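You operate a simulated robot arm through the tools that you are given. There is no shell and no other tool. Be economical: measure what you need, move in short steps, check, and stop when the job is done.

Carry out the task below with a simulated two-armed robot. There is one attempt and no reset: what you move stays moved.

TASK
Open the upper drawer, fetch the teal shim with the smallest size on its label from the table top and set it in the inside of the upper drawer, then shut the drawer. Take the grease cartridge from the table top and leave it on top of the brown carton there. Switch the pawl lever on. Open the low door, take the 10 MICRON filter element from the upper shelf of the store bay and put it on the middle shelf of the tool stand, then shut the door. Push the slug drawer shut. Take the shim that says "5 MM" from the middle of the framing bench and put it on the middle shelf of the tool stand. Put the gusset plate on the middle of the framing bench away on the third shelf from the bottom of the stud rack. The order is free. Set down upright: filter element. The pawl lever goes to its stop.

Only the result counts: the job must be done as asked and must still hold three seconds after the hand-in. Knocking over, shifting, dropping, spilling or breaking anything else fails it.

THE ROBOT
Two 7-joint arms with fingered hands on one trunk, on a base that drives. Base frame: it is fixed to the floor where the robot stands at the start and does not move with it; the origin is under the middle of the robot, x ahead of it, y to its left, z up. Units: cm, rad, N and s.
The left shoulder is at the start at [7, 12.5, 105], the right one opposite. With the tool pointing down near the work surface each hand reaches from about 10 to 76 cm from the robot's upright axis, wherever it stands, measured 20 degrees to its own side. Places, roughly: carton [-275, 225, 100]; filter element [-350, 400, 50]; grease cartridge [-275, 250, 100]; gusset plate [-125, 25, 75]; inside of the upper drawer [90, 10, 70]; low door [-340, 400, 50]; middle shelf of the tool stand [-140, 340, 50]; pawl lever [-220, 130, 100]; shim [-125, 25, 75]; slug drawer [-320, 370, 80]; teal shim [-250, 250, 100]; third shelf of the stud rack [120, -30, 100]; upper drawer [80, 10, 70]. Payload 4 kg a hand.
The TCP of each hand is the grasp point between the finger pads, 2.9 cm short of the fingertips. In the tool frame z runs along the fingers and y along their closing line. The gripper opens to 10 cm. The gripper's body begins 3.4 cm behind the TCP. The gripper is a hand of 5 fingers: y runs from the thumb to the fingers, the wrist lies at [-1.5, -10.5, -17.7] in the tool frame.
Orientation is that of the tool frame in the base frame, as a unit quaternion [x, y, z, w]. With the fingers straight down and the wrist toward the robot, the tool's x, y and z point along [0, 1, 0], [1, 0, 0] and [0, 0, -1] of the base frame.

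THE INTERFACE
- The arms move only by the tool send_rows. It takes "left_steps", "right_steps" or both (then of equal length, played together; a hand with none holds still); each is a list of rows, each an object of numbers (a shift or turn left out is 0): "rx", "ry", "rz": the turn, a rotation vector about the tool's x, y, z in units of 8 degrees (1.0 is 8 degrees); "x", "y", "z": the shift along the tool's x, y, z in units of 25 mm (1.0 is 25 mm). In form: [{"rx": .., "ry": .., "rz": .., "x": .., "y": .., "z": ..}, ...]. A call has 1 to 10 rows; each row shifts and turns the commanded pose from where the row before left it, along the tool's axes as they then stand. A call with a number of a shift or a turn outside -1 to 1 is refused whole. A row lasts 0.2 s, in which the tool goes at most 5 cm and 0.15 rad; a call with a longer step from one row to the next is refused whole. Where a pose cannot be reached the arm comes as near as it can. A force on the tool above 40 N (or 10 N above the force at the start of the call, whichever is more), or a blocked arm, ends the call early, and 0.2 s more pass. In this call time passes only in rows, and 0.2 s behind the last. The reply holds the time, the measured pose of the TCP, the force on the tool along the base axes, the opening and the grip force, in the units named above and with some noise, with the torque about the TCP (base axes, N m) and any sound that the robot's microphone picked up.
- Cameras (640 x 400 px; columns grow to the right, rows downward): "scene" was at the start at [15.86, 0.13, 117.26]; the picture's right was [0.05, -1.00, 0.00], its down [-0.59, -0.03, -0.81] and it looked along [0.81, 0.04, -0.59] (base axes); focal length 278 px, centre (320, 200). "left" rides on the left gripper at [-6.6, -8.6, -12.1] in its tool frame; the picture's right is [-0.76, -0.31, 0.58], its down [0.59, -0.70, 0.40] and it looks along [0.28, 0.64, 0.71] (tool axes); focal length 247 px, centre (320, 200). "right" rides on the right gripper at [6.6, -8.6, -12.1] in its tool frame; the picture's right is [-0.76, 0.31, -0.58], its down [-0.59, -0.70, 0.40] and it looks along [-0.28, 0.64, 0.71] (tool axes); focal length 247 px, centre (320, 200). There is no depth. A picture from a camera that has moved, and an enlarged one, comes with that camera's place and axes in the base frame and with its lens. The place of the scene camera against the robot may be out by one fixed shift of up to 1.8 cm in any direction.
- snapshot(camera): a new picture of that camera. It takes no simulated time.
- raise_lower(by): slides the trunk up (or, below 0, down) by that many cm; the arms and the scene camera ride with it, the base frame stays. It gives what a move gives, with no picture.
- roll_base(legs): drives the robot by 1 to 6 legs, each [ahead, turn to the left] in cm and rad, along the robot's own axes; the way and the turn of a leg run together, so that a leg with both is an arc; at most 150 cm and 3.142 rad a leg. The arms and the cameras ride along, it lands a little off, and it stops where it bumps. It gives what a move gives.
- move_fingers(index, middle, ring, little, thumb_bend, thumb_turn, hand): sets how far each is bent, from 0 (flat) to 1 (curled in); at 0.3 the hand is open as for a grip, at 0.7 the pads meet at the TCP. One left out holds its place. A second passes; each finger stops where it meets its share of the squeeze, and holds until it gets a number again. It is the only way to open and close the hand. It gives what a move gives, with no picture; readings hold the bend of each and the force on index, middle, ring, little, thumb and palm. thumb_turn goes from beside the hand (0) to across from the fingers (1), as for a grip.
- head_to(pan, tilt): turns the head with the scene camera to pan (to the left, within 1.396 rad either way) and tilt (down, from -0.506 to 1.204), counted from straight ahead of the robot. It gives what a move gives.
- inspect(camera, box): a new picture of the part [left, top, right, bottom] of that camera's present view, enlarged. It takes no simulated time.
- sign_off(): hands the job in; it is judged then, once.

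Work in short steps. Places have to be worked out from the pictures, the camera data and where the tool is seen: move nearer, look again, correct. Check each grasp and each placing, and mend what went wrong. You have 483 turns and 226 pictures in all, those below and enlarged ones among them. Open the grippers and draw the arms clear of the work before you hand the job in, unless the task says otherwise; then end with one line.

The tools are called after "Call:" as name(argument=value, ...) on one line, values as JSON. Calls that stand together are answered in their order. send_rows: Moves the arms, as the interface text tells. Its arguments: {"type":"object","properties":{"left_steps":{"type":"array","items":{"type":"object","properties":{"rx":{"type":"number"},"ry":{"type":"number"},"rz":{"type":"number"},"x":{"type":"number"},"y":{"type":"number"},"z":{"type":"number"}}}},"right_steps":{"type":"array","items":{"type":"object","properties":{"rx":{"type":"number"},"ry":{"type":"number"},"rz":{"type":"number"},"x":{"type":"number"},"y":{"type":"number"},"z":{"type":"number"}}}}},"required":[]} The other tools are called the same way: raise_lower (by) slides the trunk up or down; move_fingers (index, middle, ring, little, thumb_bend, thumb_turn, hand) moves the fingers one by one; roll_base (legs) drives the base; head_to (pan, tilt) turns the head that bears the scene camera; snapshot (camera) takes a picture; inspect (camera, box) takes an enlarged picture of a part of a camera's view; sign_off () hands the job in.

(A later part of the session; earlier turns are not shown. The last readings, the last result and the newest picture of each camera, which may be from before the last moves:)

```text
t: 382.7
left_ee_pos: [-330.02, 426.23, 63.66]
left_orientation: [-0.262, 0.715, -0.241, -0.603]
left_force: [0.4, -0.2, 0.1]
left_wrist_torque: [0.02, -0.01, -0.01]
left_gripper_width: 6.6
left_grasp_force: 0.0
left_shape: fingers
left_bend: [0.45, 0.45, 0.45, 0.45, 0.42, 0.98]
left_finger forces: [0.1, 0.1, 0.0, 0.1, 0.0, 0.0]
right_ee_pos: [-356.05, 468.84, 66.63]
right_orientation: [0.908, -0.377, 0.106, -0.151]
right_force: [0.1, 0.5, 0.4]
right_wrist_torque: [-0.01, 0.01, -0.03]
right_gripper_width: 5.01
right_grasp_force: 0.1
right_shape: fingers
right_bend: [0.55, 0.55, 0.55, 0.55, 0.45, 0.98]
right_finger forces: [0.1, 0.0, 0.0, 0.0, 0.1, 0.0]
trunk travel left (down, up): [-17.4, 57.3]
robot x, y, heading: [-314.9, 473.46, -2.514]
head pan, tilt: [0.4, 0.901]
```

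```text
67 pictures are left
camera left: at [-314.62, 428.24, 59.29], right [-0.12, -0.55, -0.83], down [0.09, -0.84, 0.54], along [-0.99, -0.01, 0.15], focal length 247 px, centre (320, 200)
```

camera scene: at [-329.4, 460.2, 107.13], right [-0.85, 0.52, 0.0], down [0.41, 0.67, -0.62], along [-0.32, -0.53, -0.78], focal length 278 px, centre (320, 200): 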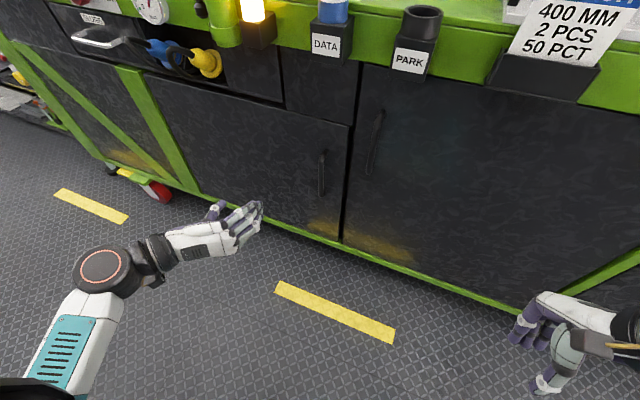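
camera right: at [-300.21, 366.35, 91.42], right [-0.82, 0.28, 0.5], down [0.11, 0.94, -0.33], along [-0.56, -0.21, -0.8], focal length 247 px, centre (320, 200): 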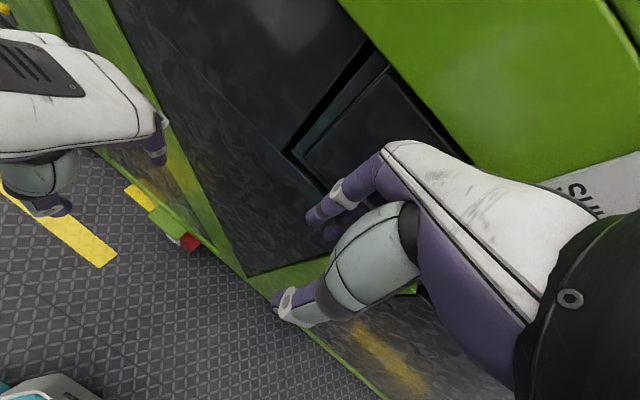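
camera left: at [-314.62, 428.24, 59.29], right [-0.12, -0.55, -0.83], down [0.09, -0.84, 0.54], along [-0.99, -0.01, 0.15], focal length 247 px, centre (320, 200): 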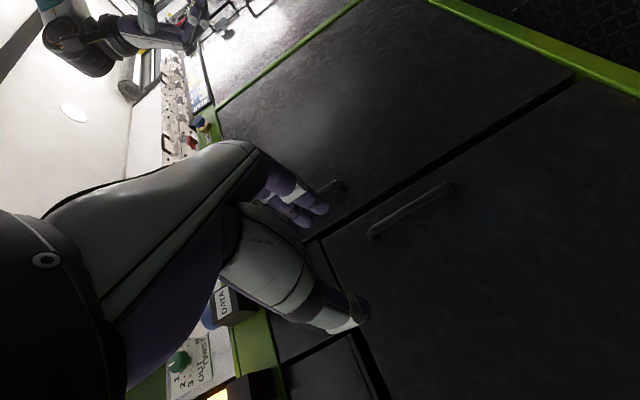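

Both cameras put the door handle's middle at [-354.9, 418.6, 55.5]. I shift the left hand right 11 cm and slightly down, then drive 12 cm closer.

Call:
send_rows(left_steps=[{"y": 0.88, "x": -0.25}, {"y": 0.88, "x": -0.25}, {"y": 0.88, "x": -0.25}, {"y": 0.88, "x": -0.25}, {"y": 0.88, "x": -0.25}])

Call:
roll_base(legs=[[12, 0]])

Call:
snapshot(camera="left")

Call:
snapshot(camera="scene")

```text
t: 383.9
left_ee_pos: [-336.97, 434.54, 60.36]
left_orientation: [-0.262, 0.715, -0.24, -0.602]
left_force: [-0.7, -0.8, -0.7]
left_wrist_torque: [-0.01, -0.02, 0.0]
left_gripper_width: 6.6
left_grasp_force: 0.0
left_shape: fingers
left_bend: [0.45, 0.45, 0.45, 0.45, 0.42, 0.98]
left_finger forces: [0.1, 0.0, 0.0, 0.0, 0.1, 0.0]
right_ee_pos: [-355.99, 468.92, 66.68]
right_orientation: [0.908, -0.377, 0.105, -0.152]
right_force: [0.0, -0.2, -0.3]
right_wrist_torque: [-0.06, 0.04, 0.02]
right_gripper_width: 5.02
right_grasp_force: 0.0
right_shape: fingers
right_bend: [0.55, 0.55, 0.55, 0.55, 0.45, 0.98]
right_finger forces: [0.0, 0.1, 0.0, 0.0, 0.0, 0.0]
trunk travel left (down, up): [-17.4, 57.3]
robot x, y, heading: [-314.65, 473.77, -2.514]
head pan, tilt: [0.4, 0.901]
```

```text
t: 385.2
left_ee_pos: [-346.74, 427.53, 60.31]
left_orientation: [-0.263, 0.715, -0.241, -0.601]
left_force: [0.3, 0.5, 0.1]
left_wrist_torque: [-0.01, 0.0, 0.04]
left_gripper_width: 6.61
left_grasp_force: 0.1
left_shape: fingers
left_bend: [0.45, 0.45, 0.45, 0.45, 0.42, 0.98]
left_finger forces: [0.0, 0.0, 0.1, 0.1, 0.1, 0.0]
right_ee_pos: [-365.89, 461.74, 66.6]
right_orientation: [0.908, -0.375, 0.105, -0.153]
right_force: [0.0, 0.3, 0.2]
right_wrist_torque: [0.01, 0.01, 0.05]
right_gripper_width: 5.03
right_grasp_force: 0.0
right_shape: fingers
right_bend: [0.55, 0.55, 0.55, 0.55, 0.45, 0.98]
right_finger forces: [0.1, 0.0, 0.1, 0.0, 0.0, 0.0]
trunk travel left (down, up): [-17.4, 57.3]
robot x, y, heading: [-324.44, 466.54, -2.516]
head pan, tilt: [0.4, 0.901]
```

```text
66 pictures are left
camera left: at [-331.34, 429.52, 56.02], right [-0.12, -0.54, -0.83], down [0.09, -0.84, 0.54], along [-0.99, -0.02, 0.15], focal length 247 px, centre (320, 200)
```

left: 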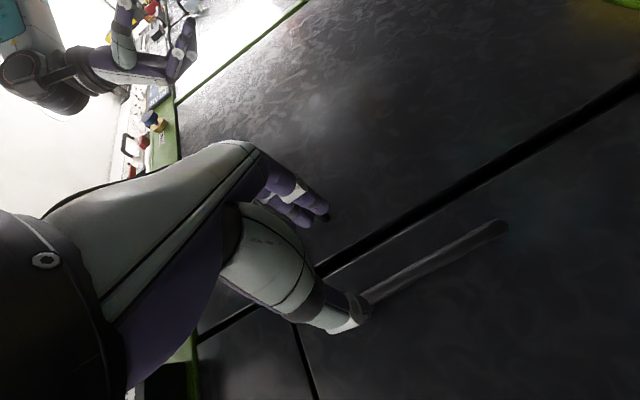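

```text
65 pictures are left
camera scene: at [-339.21, 453.06, 107.12], right [-0.86, 0.52, 0.0], down [0.41, 0.67, -0.62], along [-0.32, -0.53, -0.78], focal length 278 px, centre (320, 200)
```

scene: 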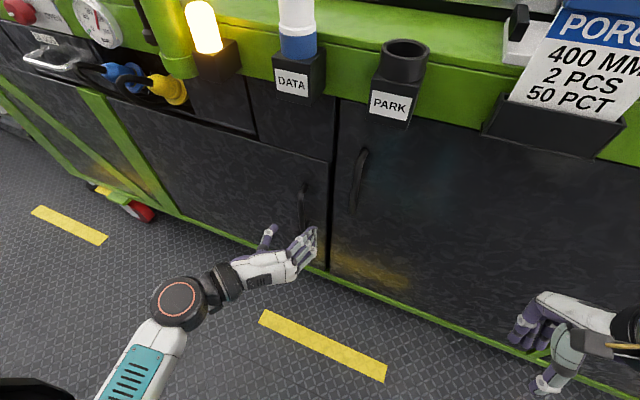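

Handle spans z 47–61 at [-354.8, 418.5]. I adjust slightly down/left and advance 10 cm.

Call:
send_rows(left_steps=[{"y": -0.3, "x": -0.5}, {"y": -0.2, "x": -0.5}, {"z": 0.8}, {"z": 0.8}, {"z": 0.8}, {"z": 0.8}, {"z": 0.8}])

Call:
snapshot(camera="left")

Call:
inspect(camera="scene", box=[220, 130, 400, 290])

```text
t: 386.8
left_ee_pos: [-353.09, 420.22, 56.41]
left_orientation: [-0.263, 0.715, -0.241, -0.602]
left_force: [-0.4, -0.2, 0.1]
left_wrist_torque: [0.01, 0.02, 0.0]
left_gripper_width: 6.6
left_grasp_force: 0.1
left_shape: fingers
left_bend: [0.45, 0.45, 0.45, 0.45, 0.42, 0.98]
left_finger forces: [0.0, 0.1, 0.0, 0.0, 0.0, 0.0]
right_ee_pos: [-365.91, 461.7, 66.7]
right_orientation: [0.908, -0.375, 0.105, -0.151]
right_force: [0.2, -0.3, 0.7]
right_wrist_torque: [-0.04, 0.02, 0.01]
right_gripper_width: 5.01
right_grasp_force: 0.1
right_shape: fingers
right_bend: [0.55, 0.55, 0.55, 0.55, 0.45, 0.98]
right_finger forces: [0.0, 0.0, 0.1, 0.1, 0.0, 0.1]
trunk travel left (down, up): [-17.4, 57.3]
robot x, y, heading: [-324.91, 466.65, -2.515]
head pan, tilt: [0.4, 0.901]
```

```text
64 pictures are left
camera left: at [-337.62, 422.35, 52.01], right [-0.12, -0.54, -0.83], down [0.09, -0.84, 0.54], along [-0.99, -0.02, 0.15], focal length 247 px, centre (320, 200)
```

left: 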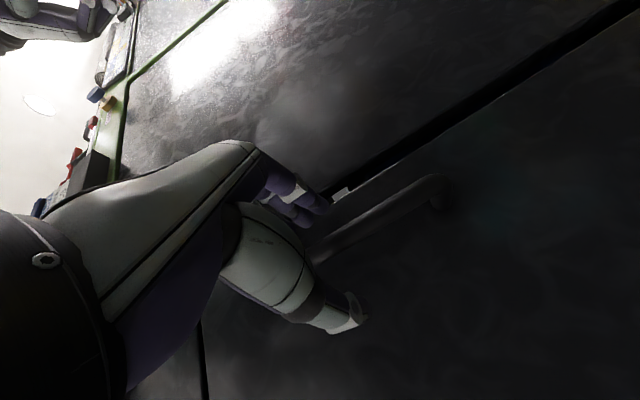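

```text
2.50 times, centred on (310, 210) of scene
camera zoom: at [-339.2, 453.06, 107.12], right [-0.86, 0.52, 0.0], down [0.41, 0.67, -0.62], along [-0.32, -0.53, -0.78], focal length 696 px, centre (345, 175)
```

zoom: 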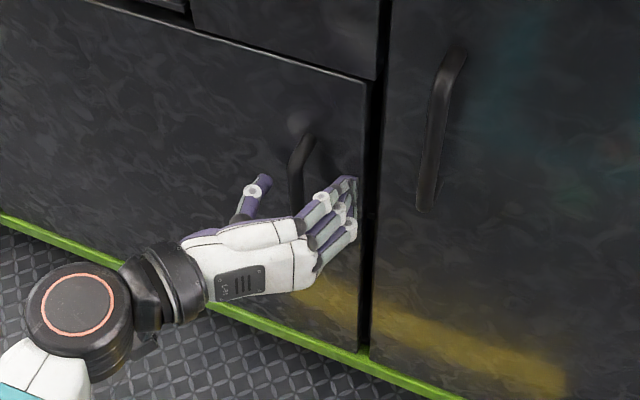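

The bar is right between thumb and fingers. I advance 1.5 cm and close around it.

Call:
send_rows(left_steps=[{"z": 0.6}])

Call:
move_fingers(hand="left", index=0.8, middle=0.8, ring=0.8, little=0.8, thumb_bend=0.75)

Call:
inspect(camera="scene", box=[220, 130, 400, 290])

```text
t: 387.1
left_ee_pos: [-353.57, 420.27, 55.93]
left_orientation: [-0.257, 0.719, -0.234, -0.602]
left_force: [11.3, 8.2, 2.2]
left_wrist_torque: [-0.04, 0.25, -0.47]
left_gripper_width: 6.59
left_grasp_force: 6.7
left_shape: fingers
left_bend: [0.45, 0.45, 0.45, 0.45, 0.42, 0.98]
left_finger forces: [0.0, 13.4, 0.0, 0.1, 0.0, 0.1]
right_ee_pos: [-365.87, 461.66, 66.76]
right_orientation: [0.908, -0.375, 0.105, -0.152]
right_force: [0.6, 0.0, -0.9]
right_wrist_torque: [0.02, 0.0, -0.03]
right_gripper_width: 5.0
right_grasp_force: 0.0
right_shape: fingers
right_bend: [0.55, 0.55, 0.55, 0.55, 0.45, 0.98]
right_finger forces: [0.0, 0.0, 0.0, 0.0, 0.1, 0.0]
trunk travel left (down, up): [-17.4, 57.3]
robot x, y, heading: [-324.52, 466.31, -2.514]
head pan, tilt: [0.4, 0.901]
stopped in row 1 (left hand): the force on the tool passed its limit at 60 N (the readings are from after the stop); the commanded pose is now the measured one
```

```text
t: 388.1
left_ee_pos: [-353.65, 419.86, 55.94]
left_orientation: [-0.259, 0.718, -0.236, -0.602]
left_force: [-2.0, -0.3, 0.2]
left_wrist_torque: [-0.14, -0.27, -0.01]
left_gripper_width: 0.0
left_grasp_force: 7.5
left_shape: fingers
left_bend: [0.79, 0.79, 0.79, 0.79, 0.65, 0.97]
left_finger forces: [0.1, 1.3, 2.8, 5.4, 5.9, 0.1]
right_ee_pos: [-365.94, 461.6, 66.7]
right_orientation: [0.908, -0.375, 0.105, -0.153]
right_force: [-0.2, 0.0, 0.6]
right_wrist_torque: [0.02, -0.01, 0.0]
right_gripper_width: 5.0
right_grasp_force: 0.0
right_shape: fingers
right_bend: [0.55, 0.55, 0.55, 0.55, 0.45, 0.98]
right_finger forces: [0.0, 0.0, 0.1, 0.0, 0.1, 0.1]
trunk travel left (down, up): [-17.4, 57.3]
robot x, y, heading: [-324.74, 466.43, -2.514]
head pan, tilt: [0.4, 0.901]
```

```text
2.50 times, centred on (310, 210) of scene
camera zoom: at [-339.21, 453.07, 107.11], right [-0.86, 0.52, 0.0], down [0.41, 0.67, -0.62], along [-0.32, -0.53, -0.78], focal length 696 px, centre (345, 175)
```

zoom: 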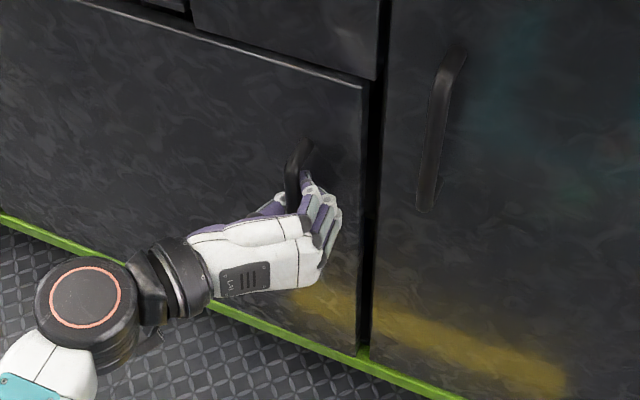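

The hand wraps the bar. I pull by driving back 12 cm.

Call:
roll_base(legs=[[-12, 0]])

Call:
snapshot(camera="scene")

```text
t: 389.4
left_ee_pos: [-343.44, 426.68, 55.94]
left_orientation: [-0.263, 0.716, -0.241, -0.6]
left_force: [11.0, -34.6, -1.1]
left_wrist_torque: [-0.13, -0.04, -0.51]
left_gripper_width: 1.55
left_grasp_force: 16.5
left_shape: fingers
left_bend: [0.8, 0.8, 0.8, 0.8, 0.58, 0.95]
left_finger forces: [0.1, 0.1, 0.1, 0.0, 34.2, 0.0]
right_ee_pos: [-355.75, 468.89, 66.7]
right_orientation: [0.908, -0.376, 0.103, -0.154]
right_force: [-0.2, -0.4, -0.1]
right_wrist_torque: [-0.02, 0.03, 0.04]
right_gripper_width: 5.02
right_grasp_force: 0.1
right_shape: fingers
right_bend: [0.55, 0.55, 0.55, 0.55, 0.45, 0.98]
right_finger forces: [0.1, 0.0, 0.0, 0.0, 0.0, 0.1]
trunk travel left (down, up): [-17.4, 57.3]
robot x, y, heading: [-314.68, 473.8, -2.514]
head pan, tilt: [0.4, 0.901]
```

```text
61 pictures are left
camera scene: at [-329.15, 460.11, 107.09], right [-0.86, 0.52, 0.0], down [0.41, 0.67, -0.62], along [-0.32, -0.53, -0.78], focal length 278 px, centre (320, 200)
```

scene: 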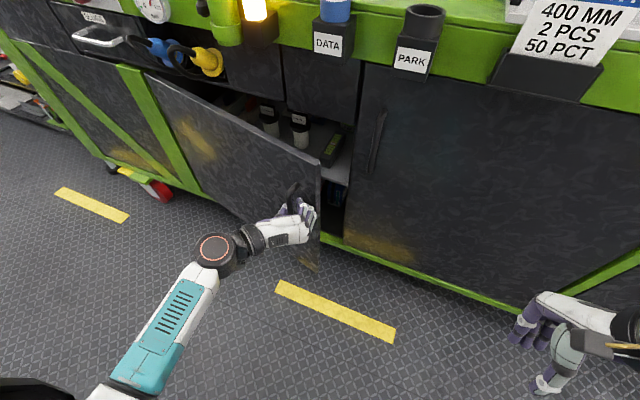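

The door is opening and two cylindrical filters are visible inside. I relieve the sideways strain by easing the hand left, then pull further.

Call:
send_rows(left_steps=[{"y": -0.5}, {"y": -0.4}])

Call:
roll_base(legs=[[-10, 0]])

Call:
send_rows(left_steps=[{"y": -0.7}, {"y": -0.7}])

Call:
roll_base(legs=[[-8, 0]])

Call:
snapshot(camera="scene")

```text
t: 390.0
left_ee_pos: [-341.96, 425.33, 56.13]
left_orientation: [-0.262, 0.716, -0.24, -0.601]
left_force: [-1.4, 0.8, -0.9]
left_wrist_torque: [-0.13, -0.15, -0.02]
left_gripper_width: 0.01
left_grasp_force: 5.1
left_shape: fingers
left_bend: [0.8, 0.8, 0.8, 0.8, 0.64, 0.96]
left_finger forces: [0.0, 0.4, 0.0, 4.8, 4.7, 0.0]
right_ee_pos: [-355.89, 468.94, 66.54]
right_orientation: [0.908, -0.376, 0.105, -0.152]
right_force: [-0.8, -0.4, -0.9]
right_wrist_torque: [0.0, 0.02, 0.03]
right_gripper_width: 5.0
right_grasp_force: 0.0
right_shape: fingers
right_bend: [0.55, 0.55, 0.55, 0.55, 0.45, 0.98]
right_finger forces: [0.0, 0.0, 0.1, 0.0, 0.1, 0.0]
trunk travel left (down, up): [-17.4, 57.3]
robot x, y, heading: [-314.76, 473.8, -2.518]
head pan, tilt: [0.4, 0.901]
```

```text
t: 391.1
left_ee_pos: [-335.42, 427.58, 56.13]
left_orientation: [-0.268, 0.711, -0.259, -0.597]
left_force: [4.7, -24.3, -2.7]
left_wrist_torque: [-0.1, 0.02, -0.32]
left_gripper_width: 0.43
left_grasp_force: 11.7
left_shape: fingers
left_bend: [0.8, 0.8, 0.8, 0.8, 0.6, 0.95]
left_finger forces: [0.3, 0.0, 0.0, 0.1, 22.2, 0.1]
right_ee_pos: [-350.01, 472.94, 66.67]
right_orientation: [0.908, -0.376, 0.104, -0.153]
right_force: [0.1, -0.3, 0.1]
right_wrist_torque: [0.0, -0.03, 0.0]
right_gripper_width: 5.02
right_grasp_force: 0.0
right_shape: fingers
right_bend: [0.55, 0.55, 0.55, 0.55, 0.45, 0.98]
right_finger forces: [0.1, 0.0, 0.0, 0.0, 0.0, 0.0]
trunk travel left (down, up): [-17.4, 57.3]
robot x, y, heading: [-309.31, 478.06, -2.517]
head pan, tilt: [0.4, 0.901]
stopped in leg 1: the force on the tool passed its limit at 46 N (the readings are from after the stop); the commanded pose is now the measured one
```

```text
t: 391.7
left_ee_pos: [-333.31, 425.82, 56.1]
left_orientation: [-0.265, 0.713, -0.253, -0.598]
left_force: [-2.0, 6.1, -1.3]
left_wrist_torque: [-0.19, -0.16, 0.12]
left_gripper_width: 0.0
left_grasp_force: 2.5
left_shape: fingers
left_bend: [0.8, 0.8, 0.8, 0.8, 0.66, 0.96]
left_finger forces: [0.1, 0.0, 0.0, 4.9, 0.1, 0.0]
right_ee_pos: [-350.05, 473.13, 66.58]
right_orientation: [0.908, -0.375, 0.104, -0.152]
right_force: [0.5, -0.3, -0.1]
right_wrist_torque: [0.0, -0.01, 0.0]
right_gripper_width: 5.02
right_grasp_force: 0.1
right_shape: fingers
right_bend: [0.55, 0.55, 0.55, 0.55, 0.45, 0.98]
right_finger forces: [0.0, 0.0, 0.0, 0.0, 0.0, 0.0]
trunk travel left (down, up): [-17.4, 57.3]
robot x, y, heading: [-308.69, 478.02, -2.52]
head pan, tilt: [0.4, 0.901]
```

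```text
t: 392.7
left_ee_pos: [-326.89, 430.36, 56.15]
left_orientation: [-0.266, 0.713, -0.251, -0.598]
left_force: [1.1, 0.1, 0.1]
left_wrist_torque: [-0.02, -0.02, -0.02]
left_gripper_width: 0.02
left_grasp_force: 0.1
left_shape: fingers
left_bend: [0.8, 0.8, 0.8, 0.8, 0.67, 0.97]
left_finger forces: [0.0, 0.0, 0.1, 0.0, 0.1, 0.1]
right_ee_pos: [-343.63, 477.8, 66.69]
right_orientation: [0.908, -0.375, 0.105, -0.152]
right_force: [-0.3, -0.6, -0.5]
right_wrist_torque: [-0.02, -0.03, -0.01]
right_gripper_width: 5.0
right_grasp_force: 0.1
right_shape: fingers
right_bend: [0.55, 0.55, 0.55, 0.55, 0.45, 0.98]
right_finger forces: [0.1, 0.0, 0.0, 0.0, 0.0, 0.0]
trunk travel left (down, up): [-17.4, 57.3]
robot x, y, heading: [-302.45, 482.73, -2.518]
head pan, tilt: [0.4, 0.901]
```

```text
60 pictures are left
camera scene: at [-316.99, 469.11, 107.11], right [-0.86, 0.52, 0.0], down [0.41, 0.67, -0.62], along [-0.32, -0.53, -0.78], focal length 278 px, centre (320, 200)
```

scene: 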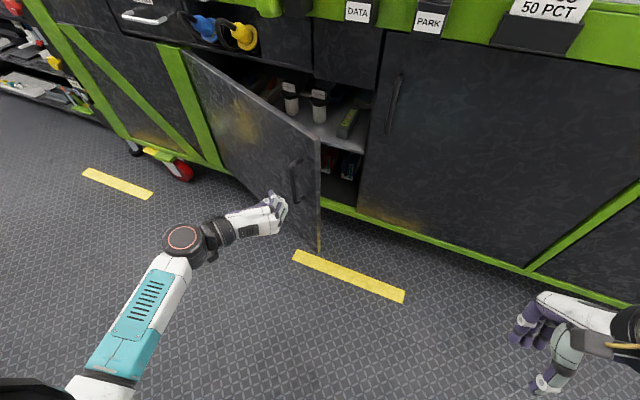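

My hand slipped off with the door about 25° open. The handle is now at about [-336.4, 424.8, 55]; I reopen the hand, move back onto it and regrip.

Call:
move_fingers(hand="left", index=0.42, middle=0.42, ring=0.42, little=0.42, thumb_bend=0.42)

Call:
send_rows(left_steps=[{"y": 0.5, "x": 0.15}, {"y": 0.45, "x": 0.15}, {"z": 0.7}, {"z": 0.7}, {"z": 0.7}, {"z": 0.7}])

Call:
inspect(camera="scene", box=[200, 110, 380, 270])

```text
t: 393.7
left_ee_pos: [-326.91, 430.47, 56.03]
left_orientation: [-0.266, 0.712, -0.252, -0.599]
left_force: [-0.1, -0.1, 0.2]
left_wrist_torque: [-0.03, 0.03, -0.02]
left_gripper_width: 6.93
left_grasp_force: 0.1
left_shape: fingers
left_bend: [0.42, 0.42, 0.42, 0.42, 0.42, 0.97]
left_finger forces: [0.1, 0.1, 0.0, 0.1, 0.0, 0.1]
right_ee_pos: [-343.54, 477.65, 66.63]
right_orientation: [0.909, -0.375, 0.105, -0.152]
right_force: [0.6, 0.3, 1.0]
right_wrist_torque: [-0.02, 0.0, -0.01]
right_gripper_width: 5.02
right_grasp_force: 0.0
right_shape: fingers
right_bend: [0.55, 0.55, 0.55, 0.55, 0.45, 0.98]
right_finger forces: [0.0, 0.0, 0.0, 0.0, 0.0, 0.0]
trunk travel left (down, up): [-17.4, 57.3]
robot x, y, heading: [-302.34, 482.57, -2.514]
head pan, tilt: [0.4, 0.901]
```

```text
t: 395.1
left_ee_pos: [-333.76, 427.17, 55.43]
left_orientation: [-0.266, 0.712, -0.252, -0.599]
left_force: [0.3, -0.4, -0.1]
left_wrist_torque: [-0.02, 0.01, -0.03]
left_gripper_width: 6.93
left_grasp_force: 0.0
left_shape: fingers
left_bend: [0.42, 0.42, 0.42, 0.42, 0.42, 0.98]
left_finger forces: [0.1, 0.0, 0.1, 0.0, 0.0, 0.0]
right_ee_pos: [-343.7, 477.74, 66.62]
right_orientation: [0.909, -0.375, 0.105, -0.151]
right_force: [0.1, -0.3, 0.5]
right_wrist_torque: [0.02, -0.01, 0.0]
right_gripper_width: 5.02
right_grasp_force: 0.1
right_shape: fingers
right_bend: [0.55, 0.55, 0.55, 0.55, 0.45, 0.98]
right_finger forces: [0.2, 0.1, 0.0, 0.0, 0.0, 0.0]
trunk travel left (down, up): [-17.4, 57.3]
robot x, y, heading: [-302.7, 482.45, -2.512]
head pan, tilt: [0.4, 0.901]
```

```text
2.50 times, centred on (290, 190) of scene
camera zoom: at [-316.99, 469.14, 107.11], right [-0.86, 0.52, 0.0], down [0.41, 0.67, -0.62], along [-0.32, -0.53, -0.78], focal length 696 px, centre (395, 225)
```

zoom: 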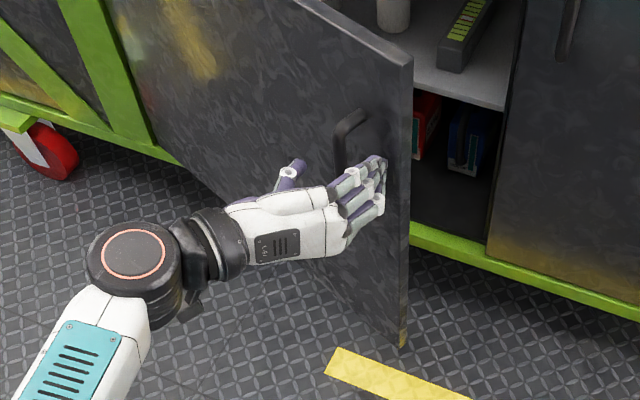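

The bar is again between thumb and fingers. I close and pull in an arc: reversing while turning left so the hand follows the door's swing.

Call:
move_fingers(hand="left", index=0.85, middle=0.85, ring=0.85, little=0.85, thumb_bend=0.72)

Call:
roll_base(legs=[[-4, 0.09]])

Call:
roll_base(legs=[[-3, 0.12]])

Call:
roll_base(legs=[[-2, 0.14]])

Call:
snapshot(camera="scene")

```text
t: 396.1
left_ee_pos: [-333.72, 427.01, 55.38]
left_orientation: [-0.267, 0.713, -0.253, -0.597]
left_force: [2.2, -7.4, -1.3]
left_wrist_torque: [0.04, -0.2, 0.0]
left_gripper_width: 0.45
left_grasp_force: 10.0
left_shape: fingers
left_bend: [0.85, 0.85, 0.84, 0.84, 0.67, 0.96]
left_finger forces: [0.0, 0.9, 0.0, 6.0, 12.5, 0.0]
right_ee_pos: [-343.61, 477.6, 66.55]
right_orientation: [0.908, -0.375, 0.105, -0.153]
right_force: [0.2, -0.1, 0.2]
right_wrist_torque: [0.01, -0.02, 0.02]
right_gripper_width: 5.02
right_grasp_force: 0.0
right_shape: fingers
right_bend: [0.55, 0.55, 0.55, 0.55, 0.45, 0.98]
right_finger forces: [0.0, 0.0, 0.0, 0.0, 0.0, 0.1]
trunk travel left (down, up): [-17.4, 57.3]
robot x, y, heading: [-302.68, 482.51, -2.517]
head pan, tilt: [0.4, 0.901]
```

```text
t: 397.0
left_ee_pos: [-325.41, 427.2, 55.56]
left_orientation: [-0.297, 0.7, -0.278, -0.587]
left_force: [-2.4, -8.9, -1.8]
left_wrist_torque: [0.03, -0.25, -0.89]
left_gripper_width: 0.16
left_grasp_force: 32.6
left_shape: fingers
left_bend: [0.84, 0.81, 0.83, 0.83, 0.67, 0.97]
left_finger forces: [9.9, 34.7, 5.9, 9.8, 4.8, 0.0]
right_ee_pos: [-339.86, 476.8, 66.64]
right_orientation: [0.924, -0.335, 0.099, -0.158]
right_force: [-0.1, -0.4, -0.9]
right_wrist_torque: [0.0, -0.02, -0.01]
right_gripper_width: 4.99
right_grasp_force: 0.0
right_shape: fingers
right_bend: [0.55, 0.55, 0.55, 0.55, 0.45, 0.98]
right_finger forces: [0.0, 0.1, 0.0, 0.0, 0.0, 0.0]
trunk travel left (down, up): [-17.4, 57.3]
robot x, y, heading: [-299.25, 485.24, -2.421]
head pan, tilt: [0.4, 0.901]
```

```text
t: 398.0
left_ee_pos: [-316.19, 426.46, 55.52]
left_orientation: [-0.338, 0.681, -0.313, -0.569]
left_force: [-5.9, -15.8, -0.2]
left_wrist_torque: [0.01, -0.22, -2.04]
left_gripper_width: 0.0
left_grasp_force: 64.3
left_shape: fingers
left_bend: [0.82, 0.75, 0.79, 0.8, 0.68, 0.97]
left_finger forces: [13.7, 74.6, 21.1, 14.2, 4.7, 0.1]
right_ee_pos: [-336.41, 474.01, 66.64]
right_orientation: [0.942, -0.281, 0.089, -0.163]
right_force: [-0.1, -0.9, 0.5]
right_wrist_torque: [-0.03, 0.01, 0.01]
right_gripper_width: 5.0
right_grasp_force: 0.0
right_shape: fingers
right_bend: [0.55, 0.55, 0.55, 0.55, 0.45, 0.98]
right_finger forces: [0.0, 0.0, 0.0, 0.1, 0.0, 0.0]
trunk travel left (down, up): [-17.4, 57.3]
robot x, y, heading: [-297.12, 487.27, -2.307]
head pan, tilt: [0.4, 0.901]
```

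```text
t: 398.9
left_ee_pos: [-309.87, 425.45, 55.67]
left_orientation: [-0.367, 0.663, -0.345, -0.554]
left_force: [-11.4, -17.9, -8.7]
left_wrist_torque: [-0.17, -0.42, -2.81]
left_gripper_width: 0.32
left_grasp_force: 87.8
left_shape: fingers
left_bend: [0.79, 0.71, 0.75, 0.79, 0.69, 0.97]
left_finger forces: [15.5, 93.5, 44.3, 18.0, 3.0, 0.1]
right_ee_pos: [-334.26, 471.42, 66.57]
right_orientation: [0.954, -0.237, 0.081, -0.166]
right_force: [-0.2, 0.3, 0.0]
right_wrist_torque: [-0.01, 0.0, -0.01]
right_gripper_width: 5.02
right_grasp_force: 0.1
right_shape: fingers
right_bend: [0.55, 0.55, 0.55, 0.55, 0.45, 0.98]
right_finger forces: [0.0, 0.0, 0.0, 0.1, 0.0, 0.0]
trunk travel left (down, up): [-17.4, 57.3]
robot x, y, heading: [-296.49, 488.18, -2.219]
head pan, tilt: [0.4, 0.901]
stopped in leg 1: the force on the tool passed its limit at 50 N (the readings are from after the stop); the commanded pose is now the measured one
```

```text
58 pictures are left
camera scene: at [-306.52, 471.47, 107.07], right [-0.97, 0.25, 0.0], down [0.2, 0.76, -0.62], along [-0.15, -0.6, -0.79], focal length 278 px, centre (320, 200)
```

scene: 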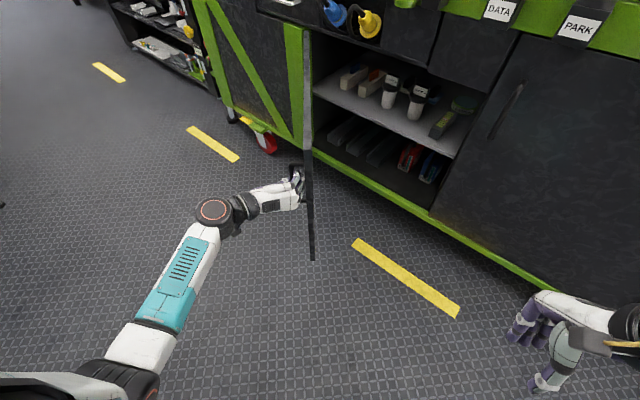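

The door is now wide open. I release the handle and enlarge the bay to read the filter labels.

Call:
move_fingers(hand="left", index=0.3, middle=0.3, ring=0.3, little=0.3, thumb_bend=0.3)

Call:
inspect(camera="scene", box=[300, 40, 500, 200])

```text
t: 399.9
left_ee_pos: [-309.79, 425.64, 55.83]
left_orientation: [-0.368, 0.662, -0.344, -0.555]
left_force: [-0.5, 0.5, 0.0]
left_wrist_torque: [-0.01, 0.04, 0.01]
left_gripper_width: 9.88
left_grasp_force: 0.3
left_shape: fingers
left_bend: [0.3, 0.3, 0.3, 0.3, 0.3, 0.97]
left_finger forces: [0.1, 0.1, 0.1, 0.0, 0.1, 0.1]
right_ee_pos: [-334.23, 471.57, 66.76]
right_orientation: [0.954, -0.237, 0.082, -0.166]
right_force: [0.8, -0.6, 0.0]
right_wrist_torque: [-0.03, 0.0, 0.02]
right_gripper_width: 5.02
right_grasp_force: 0.0
right_shape: fingers
right_bend: [0.55, 0.55, 0.55, 0.55, 0.45, 0.98]
right_finger forces: [0.0, 0.0, 0.0, 0.0, 0.0, 0.0]
trunk travel left (down, up): [-17.4, 57.3]
robot x, y, heading: [-295.98, 488.26, -2.221]
head pan, tilt: [0.4, 0.901]
```

```text
2.50 times, centred on (400, 120) of scene
camera zoom: at [-306.41, 471.64, 107.12], right [-0.97, 0.25, 0.0], down [0.19, 0.76, -0.62], along [-0.15, -0.6, -0.78], focal length 696 px, centre (120, 400)
```

zoom: 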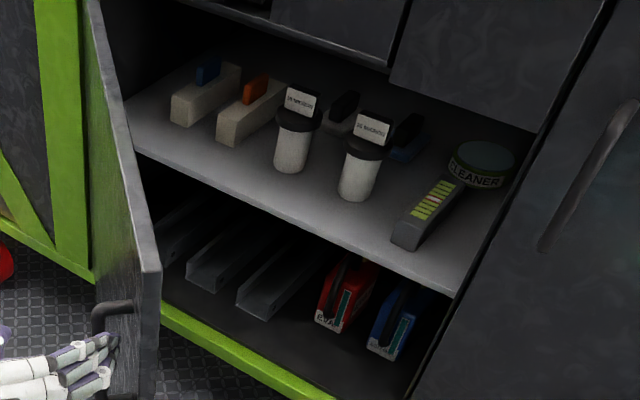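

I zoom tightly onto the two filter labels.

Call:
inspect(camera="scene", box=[405, 68, 465, 108])

Call:
inspect(camera="scene", box=[370, 65, 430, 105])

```text
10.00 times, centred on (435, 88) of scene
camera zoom: at [-306.41, 471.64, 107.12], right [-0.97, 0.25, 0.0], down [0.19, 0.76, -0.62], along [-0.15, -0.6, -0.78], focal length 2784 px, centre (-830, 1320)
```

zoom: 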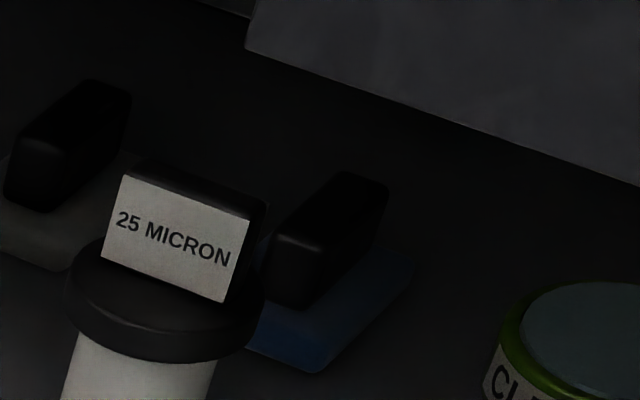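

```text
10.00 times, centred on (400, 85) of scene
camera zoom: at [-306.41, 471.64, 107.12], right [-0.97, 0.25, 0.0], down [0.19, 0.76, -0.62], along [-0.15, -0.6, -0.78], focal length 2784 px, centre (-480, 1350)
```

zoom: 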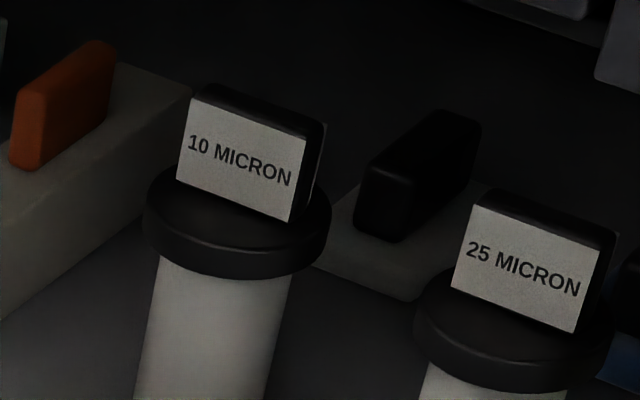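

The left filter reads "10 MICRON". The door is only about 48° open though, so with the fingers loosely hooked around the bar I swing it further open by turning the base left.

Call:
move_fingers(hand="left", index=0.6, middle=0.6, ring=0.6, little=0.6, thumb_bend=0.45)

Call:
roll_base(legs=[[-2, 0.13]])

Call:
roll_base(legs=[[0, 0.15]])

Call:
roll_base(legs=[[0, 0.15]])

Call:
snapshot(camera="scene")

```text
t: 400.9
left_ee_pos: [-309.67, 425.51, 55.88]
left_orientation: [-0.368, 0.662, -0.344, -0.555]
left_force: [-0.4, -1.0, -0.1]
left_wrist_torque: [-0.04, 0.0, -0.04]
left_gripper_width: 4.48
left_grasp_force: 0.4
left_shape: fingers
left_bend: [0.6, 0.61, 0.6, 0.6, 0.45, 0.98]
left_finger forces: [0.3, 0.9, 0.1, 0.0, 0.1, 0.1]
right_ee_pos: [-334.11, 471.48, 66.69]
right_orientation: [0.954, -0.237, 0.081, -0.166]
right_force: [-0.3, -0.6, 0.4]
right_wrist_torque: [0.0, 0.01, 0.01]
right_gripper_width: 5.02
right_grasp_force: 0.1
right_shape: fingers
right_bend: [0.55, 0.55, 0.55, 0.55, 0.45, 0.98]
right_finger forces: [0.1, 0.0, 0.0, 0.0, 0.1, 0.0]
trunk travel left (down, up): [-17.4, 57.3]
robot x, y, heading: [-295.97, 488.21, -2.218]
head pan, tilt: [0.4, 0.901]
```

```text
t: 401.9
left_ee_pos: [-300.49, 426.17, 55.73]
left_orientation: [-0.41, 0.637, -0.38, -0.531]
left_force: [-0.6, 0.4, 0.2]
left_wrist_torque: [-0.01, 0.07, -0.02]
left_gripper_width: 4.47
left_grasp_force: 0.0
left_shape: fingers
left_bend: [0.6, 0.6, 0.6, 0.6, 0.45, 0.98]
left_finger forces: [0.0, 0.1, 0.1, 0.1, 0.0, 0.0]
right_ee_pos: [-330.56, 468.51, 66.68]
right_orientation: [0.967, -0.176, 0.071, -0.172]
right_force: [1.1, -0.1, -0.8]
right_wrist_torque: [0.03, 0.02, 0.03]
right_gripper_width: 5.0
right_grasp_force: 0.0
right_shape: fingers
right_bend: [0.55, 0.55, 0.55, 0.55, 0.45, 0.98]
right_finger forces: [0.0, 0.1, 0.0, 0.1, 0.1, 0.0]
trunk travel left (down, up): [-17.4, 57.3]
robot x, y, heading: [-294.8, 489.8, -2.095]
head pan, tilt: [0.4, 0.901]
```

```text
t: 403.0
left_ee_pos: [-290.97, 425.96, 55.86]
left_orientation: [-0.457, 0.605, -0.416, -0.502]
left_force: [-0.8, 0.0, -0.5]
left_wrist_torque: [-0.02, -0.01, 0.02]
left_gripper_width: 4.43
left_grasp_force: 0.1
left_shape: fingers
left_bend: [0.6, 0.6, 0.6, 0.6, 0.45, 0.98]
left_finger forces: [0.1, 0.0, 0.0, 0.0, 0.0, 0.0]
right_ee_pos: [-327.06, 463.52, 66.72]
right_orientation: [0.978, -0.103, 0.057, -0.175]
right_force: [0.1, 0.3, 0.0]
right_wrist_torque: [0.01, -0.04, -0.01]
right_gripper_width: 5.01
right_grasp_force: 0.1
right_shape: fingers
right_bend: [0.55, 0.55, 0.55, 0.55, 0.45, 0.98]
right_finger forces: [0.0, 0.0, 0.0, 0.0, 0.1, 0.0]
trunk travel left (down, up): [-17.4, 57.3]
robot x, y, heading: [-295.26, 490.49, -1.94]
head pan, tilt: [0.4, 0.901]
```

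```text
t: 404.0
left_ee_pos: [-281.26, 427.36, 55.85]
left_orientation: [-0.5, 0.569, -0.454, -0.469]
left_force: [-0.7, -0.1, 0.0]
left_wrist_torque: [0.04, 0.01, 0.0]
left_gripper_width: 4.44
left_grasp_force: 0.0
left_shape: fingers
left_bend: [0.6, 0.6, 0.6, 0.6, 0.45, 0.98]
left_finger forces: [0.1, 0.0, 0.0, 0.0, 0.0, 0.0]
right_ee_pos: [-322.73, 458.98, 66.7]
right_orientation: [0.982, -0.03, 0.045, -0.179]
right_force: [-0.7, 0.4, -0.8]
right_wrist_torque: [0.0, -0.03, 0.03]
right_gripper_width: 5.03
right_grasp_force: 0.1
right_shape: fingers
right_bend: [0.55, 0.55, 0.55, 0.55, 0.45, 0.98]
right_finger forces: [0.0, 0.0, 0.0, 0.0, 0.0, 0.1]
trunk travel left (down, up): [-17.4, 57.3]
robot x, y, heading: [-294.97, 490.01, -1.794]
head pan, tilt: [0.4, 0.901]
```

```text
54 pictures are left
camera scene: at [-297.69, 471.21, 107.12], right [-0.98, -0.18, 0.0], down [-0.14, 0.77, -0.62], along [0.11, -0.61, -0.78], focal length 278 px, centre (320, 200)
```

scene: 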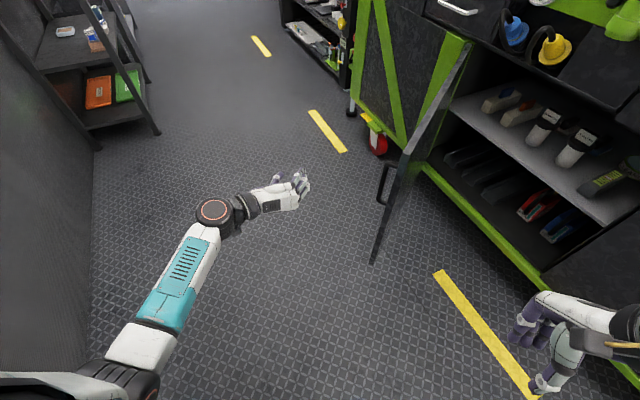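

The hand let go with the door near 55°, which leaves enough room if I approach the filter obliquely from the right. I back off, bring the left hand rightward, and reposition.

Call:
roll_base(legs=[[-15, 0]])

Call:
send_rows(left_steps=[{"y": 0.9}, {"y": 0.9}, {"y": 0.9}, {"y": 0.9}, {"y": 0.9}, {"y": 0.9}, {"y": 0.9}, {"y": 0.9}, {"y": 0.9}])

Call:
roll_base(legs=[[0, -1.03], [26, 0], [0, 0.88]])

Call:
head_to(pan=0.1, tilt=0.8)

Call:
snapshot(camera="scene")

```text
t: 405.1
left_ee_pos: [-280.36, 432.67, 55.71]
left_orientation: [-0.5, 0.57, -0.453, -0.468]
left_force: [0.0, 0.5, 0.3]
left_wrist_torque: [0.02, 0.0, 0.02]
left_gripper_width: 4.45
left_grasp_force: 0.1
left_shape: fingers
left_bend: [0.6, 0.6, 0.6, 0.6, 0.45, 0.98]
left_finger forces: [0.1, 0.1, 0.1, 0.1, 0.1, 0.0]
right_ee_pos: [-321.66, 464.4, 66.65]
right_orientation: [0.982, -0.031, 0.044, -0.179]
right_force: [-0.2, 0.4, -0.2]
right_wrist_torque: [0.03, 0.0, -0.01]
right_gripper_width: 5.04
right_grasp_force: 0.1
right_shape: fingers
right_bend: [0.55, 0.55, 0.55, 0.55, 0.45, 0.98]
right_finger forces: [0.0, 0.0, 0.1, 0.0, 0.0, 0.0]
trunk travel left (down, up): [-17.4, 57.3]
robot x, y, heading: [-294.38, 495.12, -1.795]
head pan, tilt: [0.4, 0.901]
stopped in leg 1: the robot was blocked; the commanded pose is now the measured one
```

```text
t: 407.1
left_ee_pos: [-300.74, 434.53, 54.77]
left_orientation: [-0.501, 0.57, -0.453, -0.469]
left_force: [-0.1, 0.1, 0.2]
left_wrist_torque: [-0.01, 0.0, 0.0]
left_gripper_width: 4.47
left_grasp_force: 0.1
left_shape: fingers
left_bend: [0.6, 0.6, 0.6, 0.6, 0.45, 0.98]
left_finger forces: [0.1, 0.1, 0.1, 0.1, 0.0, 0.1]
right_ee_pos: [-321.75, 464.45, 66.62]
right_orientation: [0.982, -0.03, 0.044, -0.179]
right_force: [-0.1, -0.1, 0.2]
right_wrist_torque: [-0.02, -0.01, 0.0]
right_gripper_width: 4.99
right_grasp_force: 0.1
right_shape: fingers
right_bend: [0.55, 0.55, 0.55, 0.55, 0.45, 0.98]
right_finger forces: [0.1, 0.1, 0.1, 0.0, 0.0, 0.1]
trunk travel left (down, up): [-17.4, 57.3]
robot x, y, heading: [-293.92, 495.45, -1.797]
head pan, tilt: [0.4, 0.901]
```

```text
t: 408.5
left_ee_pos: [-312.0, 435.66, 54.9]
left_orientation: [-0.445, 0.614, -0.409, -0.507]
left_force: [-0.3, -0.1, 0.1]
left_wrist_torque: [-0.02, 0.01, -0.01]
left_gripper_width: 4.44
left_grasp_force: 0.0
left_shape: fingers
left_bend: [0.6, 0.6, 0.6, 0.6, 0.45, 0.98]
left_finger forces: [0.0, 0.0, 0.0, 0.0, 0.0, 0.1]
right_ee_pos: [-327.78, 467.97, 66.15]
right_orientation: [0.974, -0.115, 0.069, -0.184]
right_force: [-0.5, 0.0, -1.1]
right_wrist_torque: [0.02, 0.0, -0.01]
right_gripper_width: 5.05
right_grasp_force: 0.0
right_shape: fingers
right_bend: [0.55, 0.55, 0.55, 0.55, 0.45, 0.98]
right_finger forces: [0.1, 0.0, 0.0, 0.0, 0.0, 0.1]
trunk travel left (down, up): [-17.4, 57.3]
robot x, y, heading: [-294.51, 494.08, -1.876]
head pan, tilt: [0.4, 0.901]
stopped in leg 1: the robot was blocked; the commanded pose is now the measured one
```

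```text
t: 409.3
left_ee_pos: [-312.07, 435.66, 54.76]
left_orientation: [-0.445, 0.614, -0.408, -0.508]
left_force: [0.0, -0.9, -0.3]
left_wrist_torque: [0.01, 0.01, -0.02]
left_gripper_width: 4.39
left_grasp_force: 0.0
left_shape: fingers
left_bend: [0.6, 0.6, 0.6, 0.6, 0.45, 0.98]
left_finger forces: [0.1, 0.1, 0.1, 0.1, 0.1, 0.0]
right_ee_pos: [-327.7, 468.01, 66.24]
right_orientation: [0.974, -0.116, 0.07, -0.184]
right_force: [0.8, -0.4, -0.2]
right_wrist_torque: [0.03, -0.01, 0.0]
right_gripper_width: 5.05
right_grasp_force: 0.1
right_shape: fingers
right_bend: [0.55, 0.55, 0.55, 0.55, 0.45, 0.98]
right_finger forces: [0.0, 0.1, 0.0, 0.1, 0.1, 0.0]
trunk travel left (down, up): [-17.4, 57.3]
robot x, y, heading: [-294.45, 494.18, -1.876]
head pan, tilt: [0.099, 0.799]
```

```text
53 pictures are left
camera scene: at [-300.85, 475.05, 107.9], right [-0.98, 0.2, 0.0], down [0.15, 0.7, -0.7], along [-0.14, -0.68, -0.72], focal length 278 px, centre (320, 200)
```

scene: 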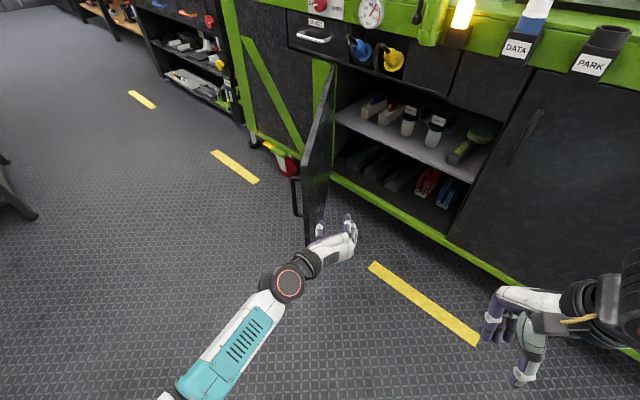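

Something behind blocks the base's rear. I nudge forward first, then swing right, drive along, and swing back to line up obliquely with the filter.

Call:
roll_base(legs=[[7, 0], [0, -1.23]])

Call:
roll_base(legs=[[24, 0], [0, 1.23]])

Call:
head_to(pan=0.0, tilt=0.75)

Call:
snapshot(camera="scene")

```text
t: 413.5
left_ee_pos: [-357.3, 483.55, 54.71]
left_orientation: [-0.016, 0.759, -0.046, -0.649]
left_force: [0.5, 0.4, -0.3]
left_wrist_torque: [-0.05, -0.02, 0.02]
left_gripper_width: 4.42
left_grasp_force: 0.1
left_shape: fingers
left_bend: [0.6, 0.6, 0.6, 0.6, 0.45, 0.98]
left_finger forces: [0.0, 0.0, 0.1, 0.0, 0.0, 0.0]
right_ee_pos: [-332.61, 509.58, 66.25]
right_orientation: [0.734, -0.65, 0.162, -0.111]
right_force: [-0.2, -0.2, -0.2]
right_wrist_torque: [-0.04, 0.0, 0.02]
right_gripper_width: 5.01
right_grasp_force: 0.0
right_shape: fingers
right_bend: [0.55, 0.55, 0.55, 0.55, 0.45, 0.98]
right_finger forces: [0.0, 0.1, 0.0, 0.0, 0.0, 0.0]
trunk travel left (down, up): [-17.4, 57.3]
robot x, y, heading: [-296.12, 487.35, -3.089]
head pan, tilt: [0.099, 0.799]
```

```text
t: 418.4
left_ee_pos: [-336.13, 427.11, 54.78]
left_orientation: [-0.455, 0.608, -0.416, -0.5]
left_force: [0.8, 0.3, 0.7]
left_wrist_torque: [0.03, 0.01, -0.03]
left_gripper_width: 4.42
left_grasp_force: 0.0
left_shape: fingers
left_bend: [0.6, 0.6, 0.6, 0.6, 0.45, 0.98]
left_finger forces: [0.0, 0.0, 0.0, 0.1, 0.0, 0.1]
right_ee_pos: [-352.87, 458.97, 66.18]
right_orientation: [0.975, -0.1, 0.066, -0.185]
right_force: [0.0, -0.1, -0.3]
right_wrist_torque: [0.0, 0.0, 0.05]
right_gripper_width: 5.05
right_grasp_force: 0.1
right_shape: fingers
right_bend: [0.55, 0.55, 0.55, 0.55, 0.45, 0.98]
right_finger forces: [0.0, 0.1, 0.0, 0.1, 0.0, 0.0]
trunk travel left (down, up): [-17.4, 57.3]
robot x, y, heading: [-320.36, 486.13, -1.849]
head pan, tilt: [0.099, 0.799]
```

```text
t: 419.1
left_ee_pos: [-336.07, 427.14, 54.74]
left_orientation: [-0.454, 0.608, -0.416, -0.502]
left_force: [-0.8, 0.7, -0.6]
left_wrist_torque: [0.01, 0.03, 0.03]
left_gripper_width: 4.39
left_grasp_force: 0.1
left_shape: fingers
left_bend: [0.6, 0.6, 0.6, 0.6, 0.45, 0.98]
left_finger forces: [0.0, 0.1, 0.0, 0.0, 0.0, 0.0]
right_ee_pos: [-352.79, 459.09, 66.2]
right_orientation: [0.976, -0.1, 0.066, -0.184]
right_force: [-0.5, -0.3, -0.6]
right_wrist_torque: [0.0, 0.02, -0.01]
right_gripper_width: 5.03
right_grasp_force: 0.0
right_shape: fingers
right_bend: [0.55, 0.55, 0.55, 0.55, 0.45, 0.98]
right_finger forces: [0.0, 0.1, 0.1, 0.0, 0.0, 0.0]
trunk travel left (down, up): [-17.4, 57.3]
robot x, y, heading: [-320.42, 485.97, -1.843]
head pan, tilt: [0.0, 0.75]
```

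```text
52 pictures are left
camera scene: at [-327.05, 466.93, 108.3], right [-0.96, 0.27, 0.0], down [0.19, 0.66, -0.73], along [-0.2, -0.7, -0.68], focal length 278 px, centre (320, 200)
```

scene: 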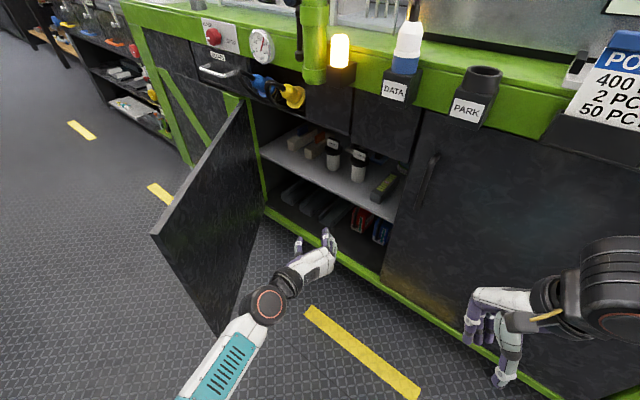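

The hand is now inside the opening to the right of the door. I take a left-hand view to triangulate the 10 MICRON filter better.

Call:
snapshot(camera="left")

```text
51 pictures are left
camera left: at [-324.5, 437.62, 50.5], right [0.23, -0.53, -0.82], down [0.54, -0.63, 0.56], along [-0.81, -0.57, 0.14], focal length 247 px, centre (320, 200)
```

left: 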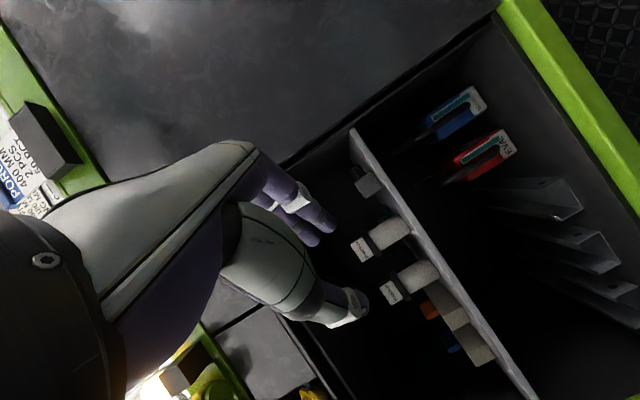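

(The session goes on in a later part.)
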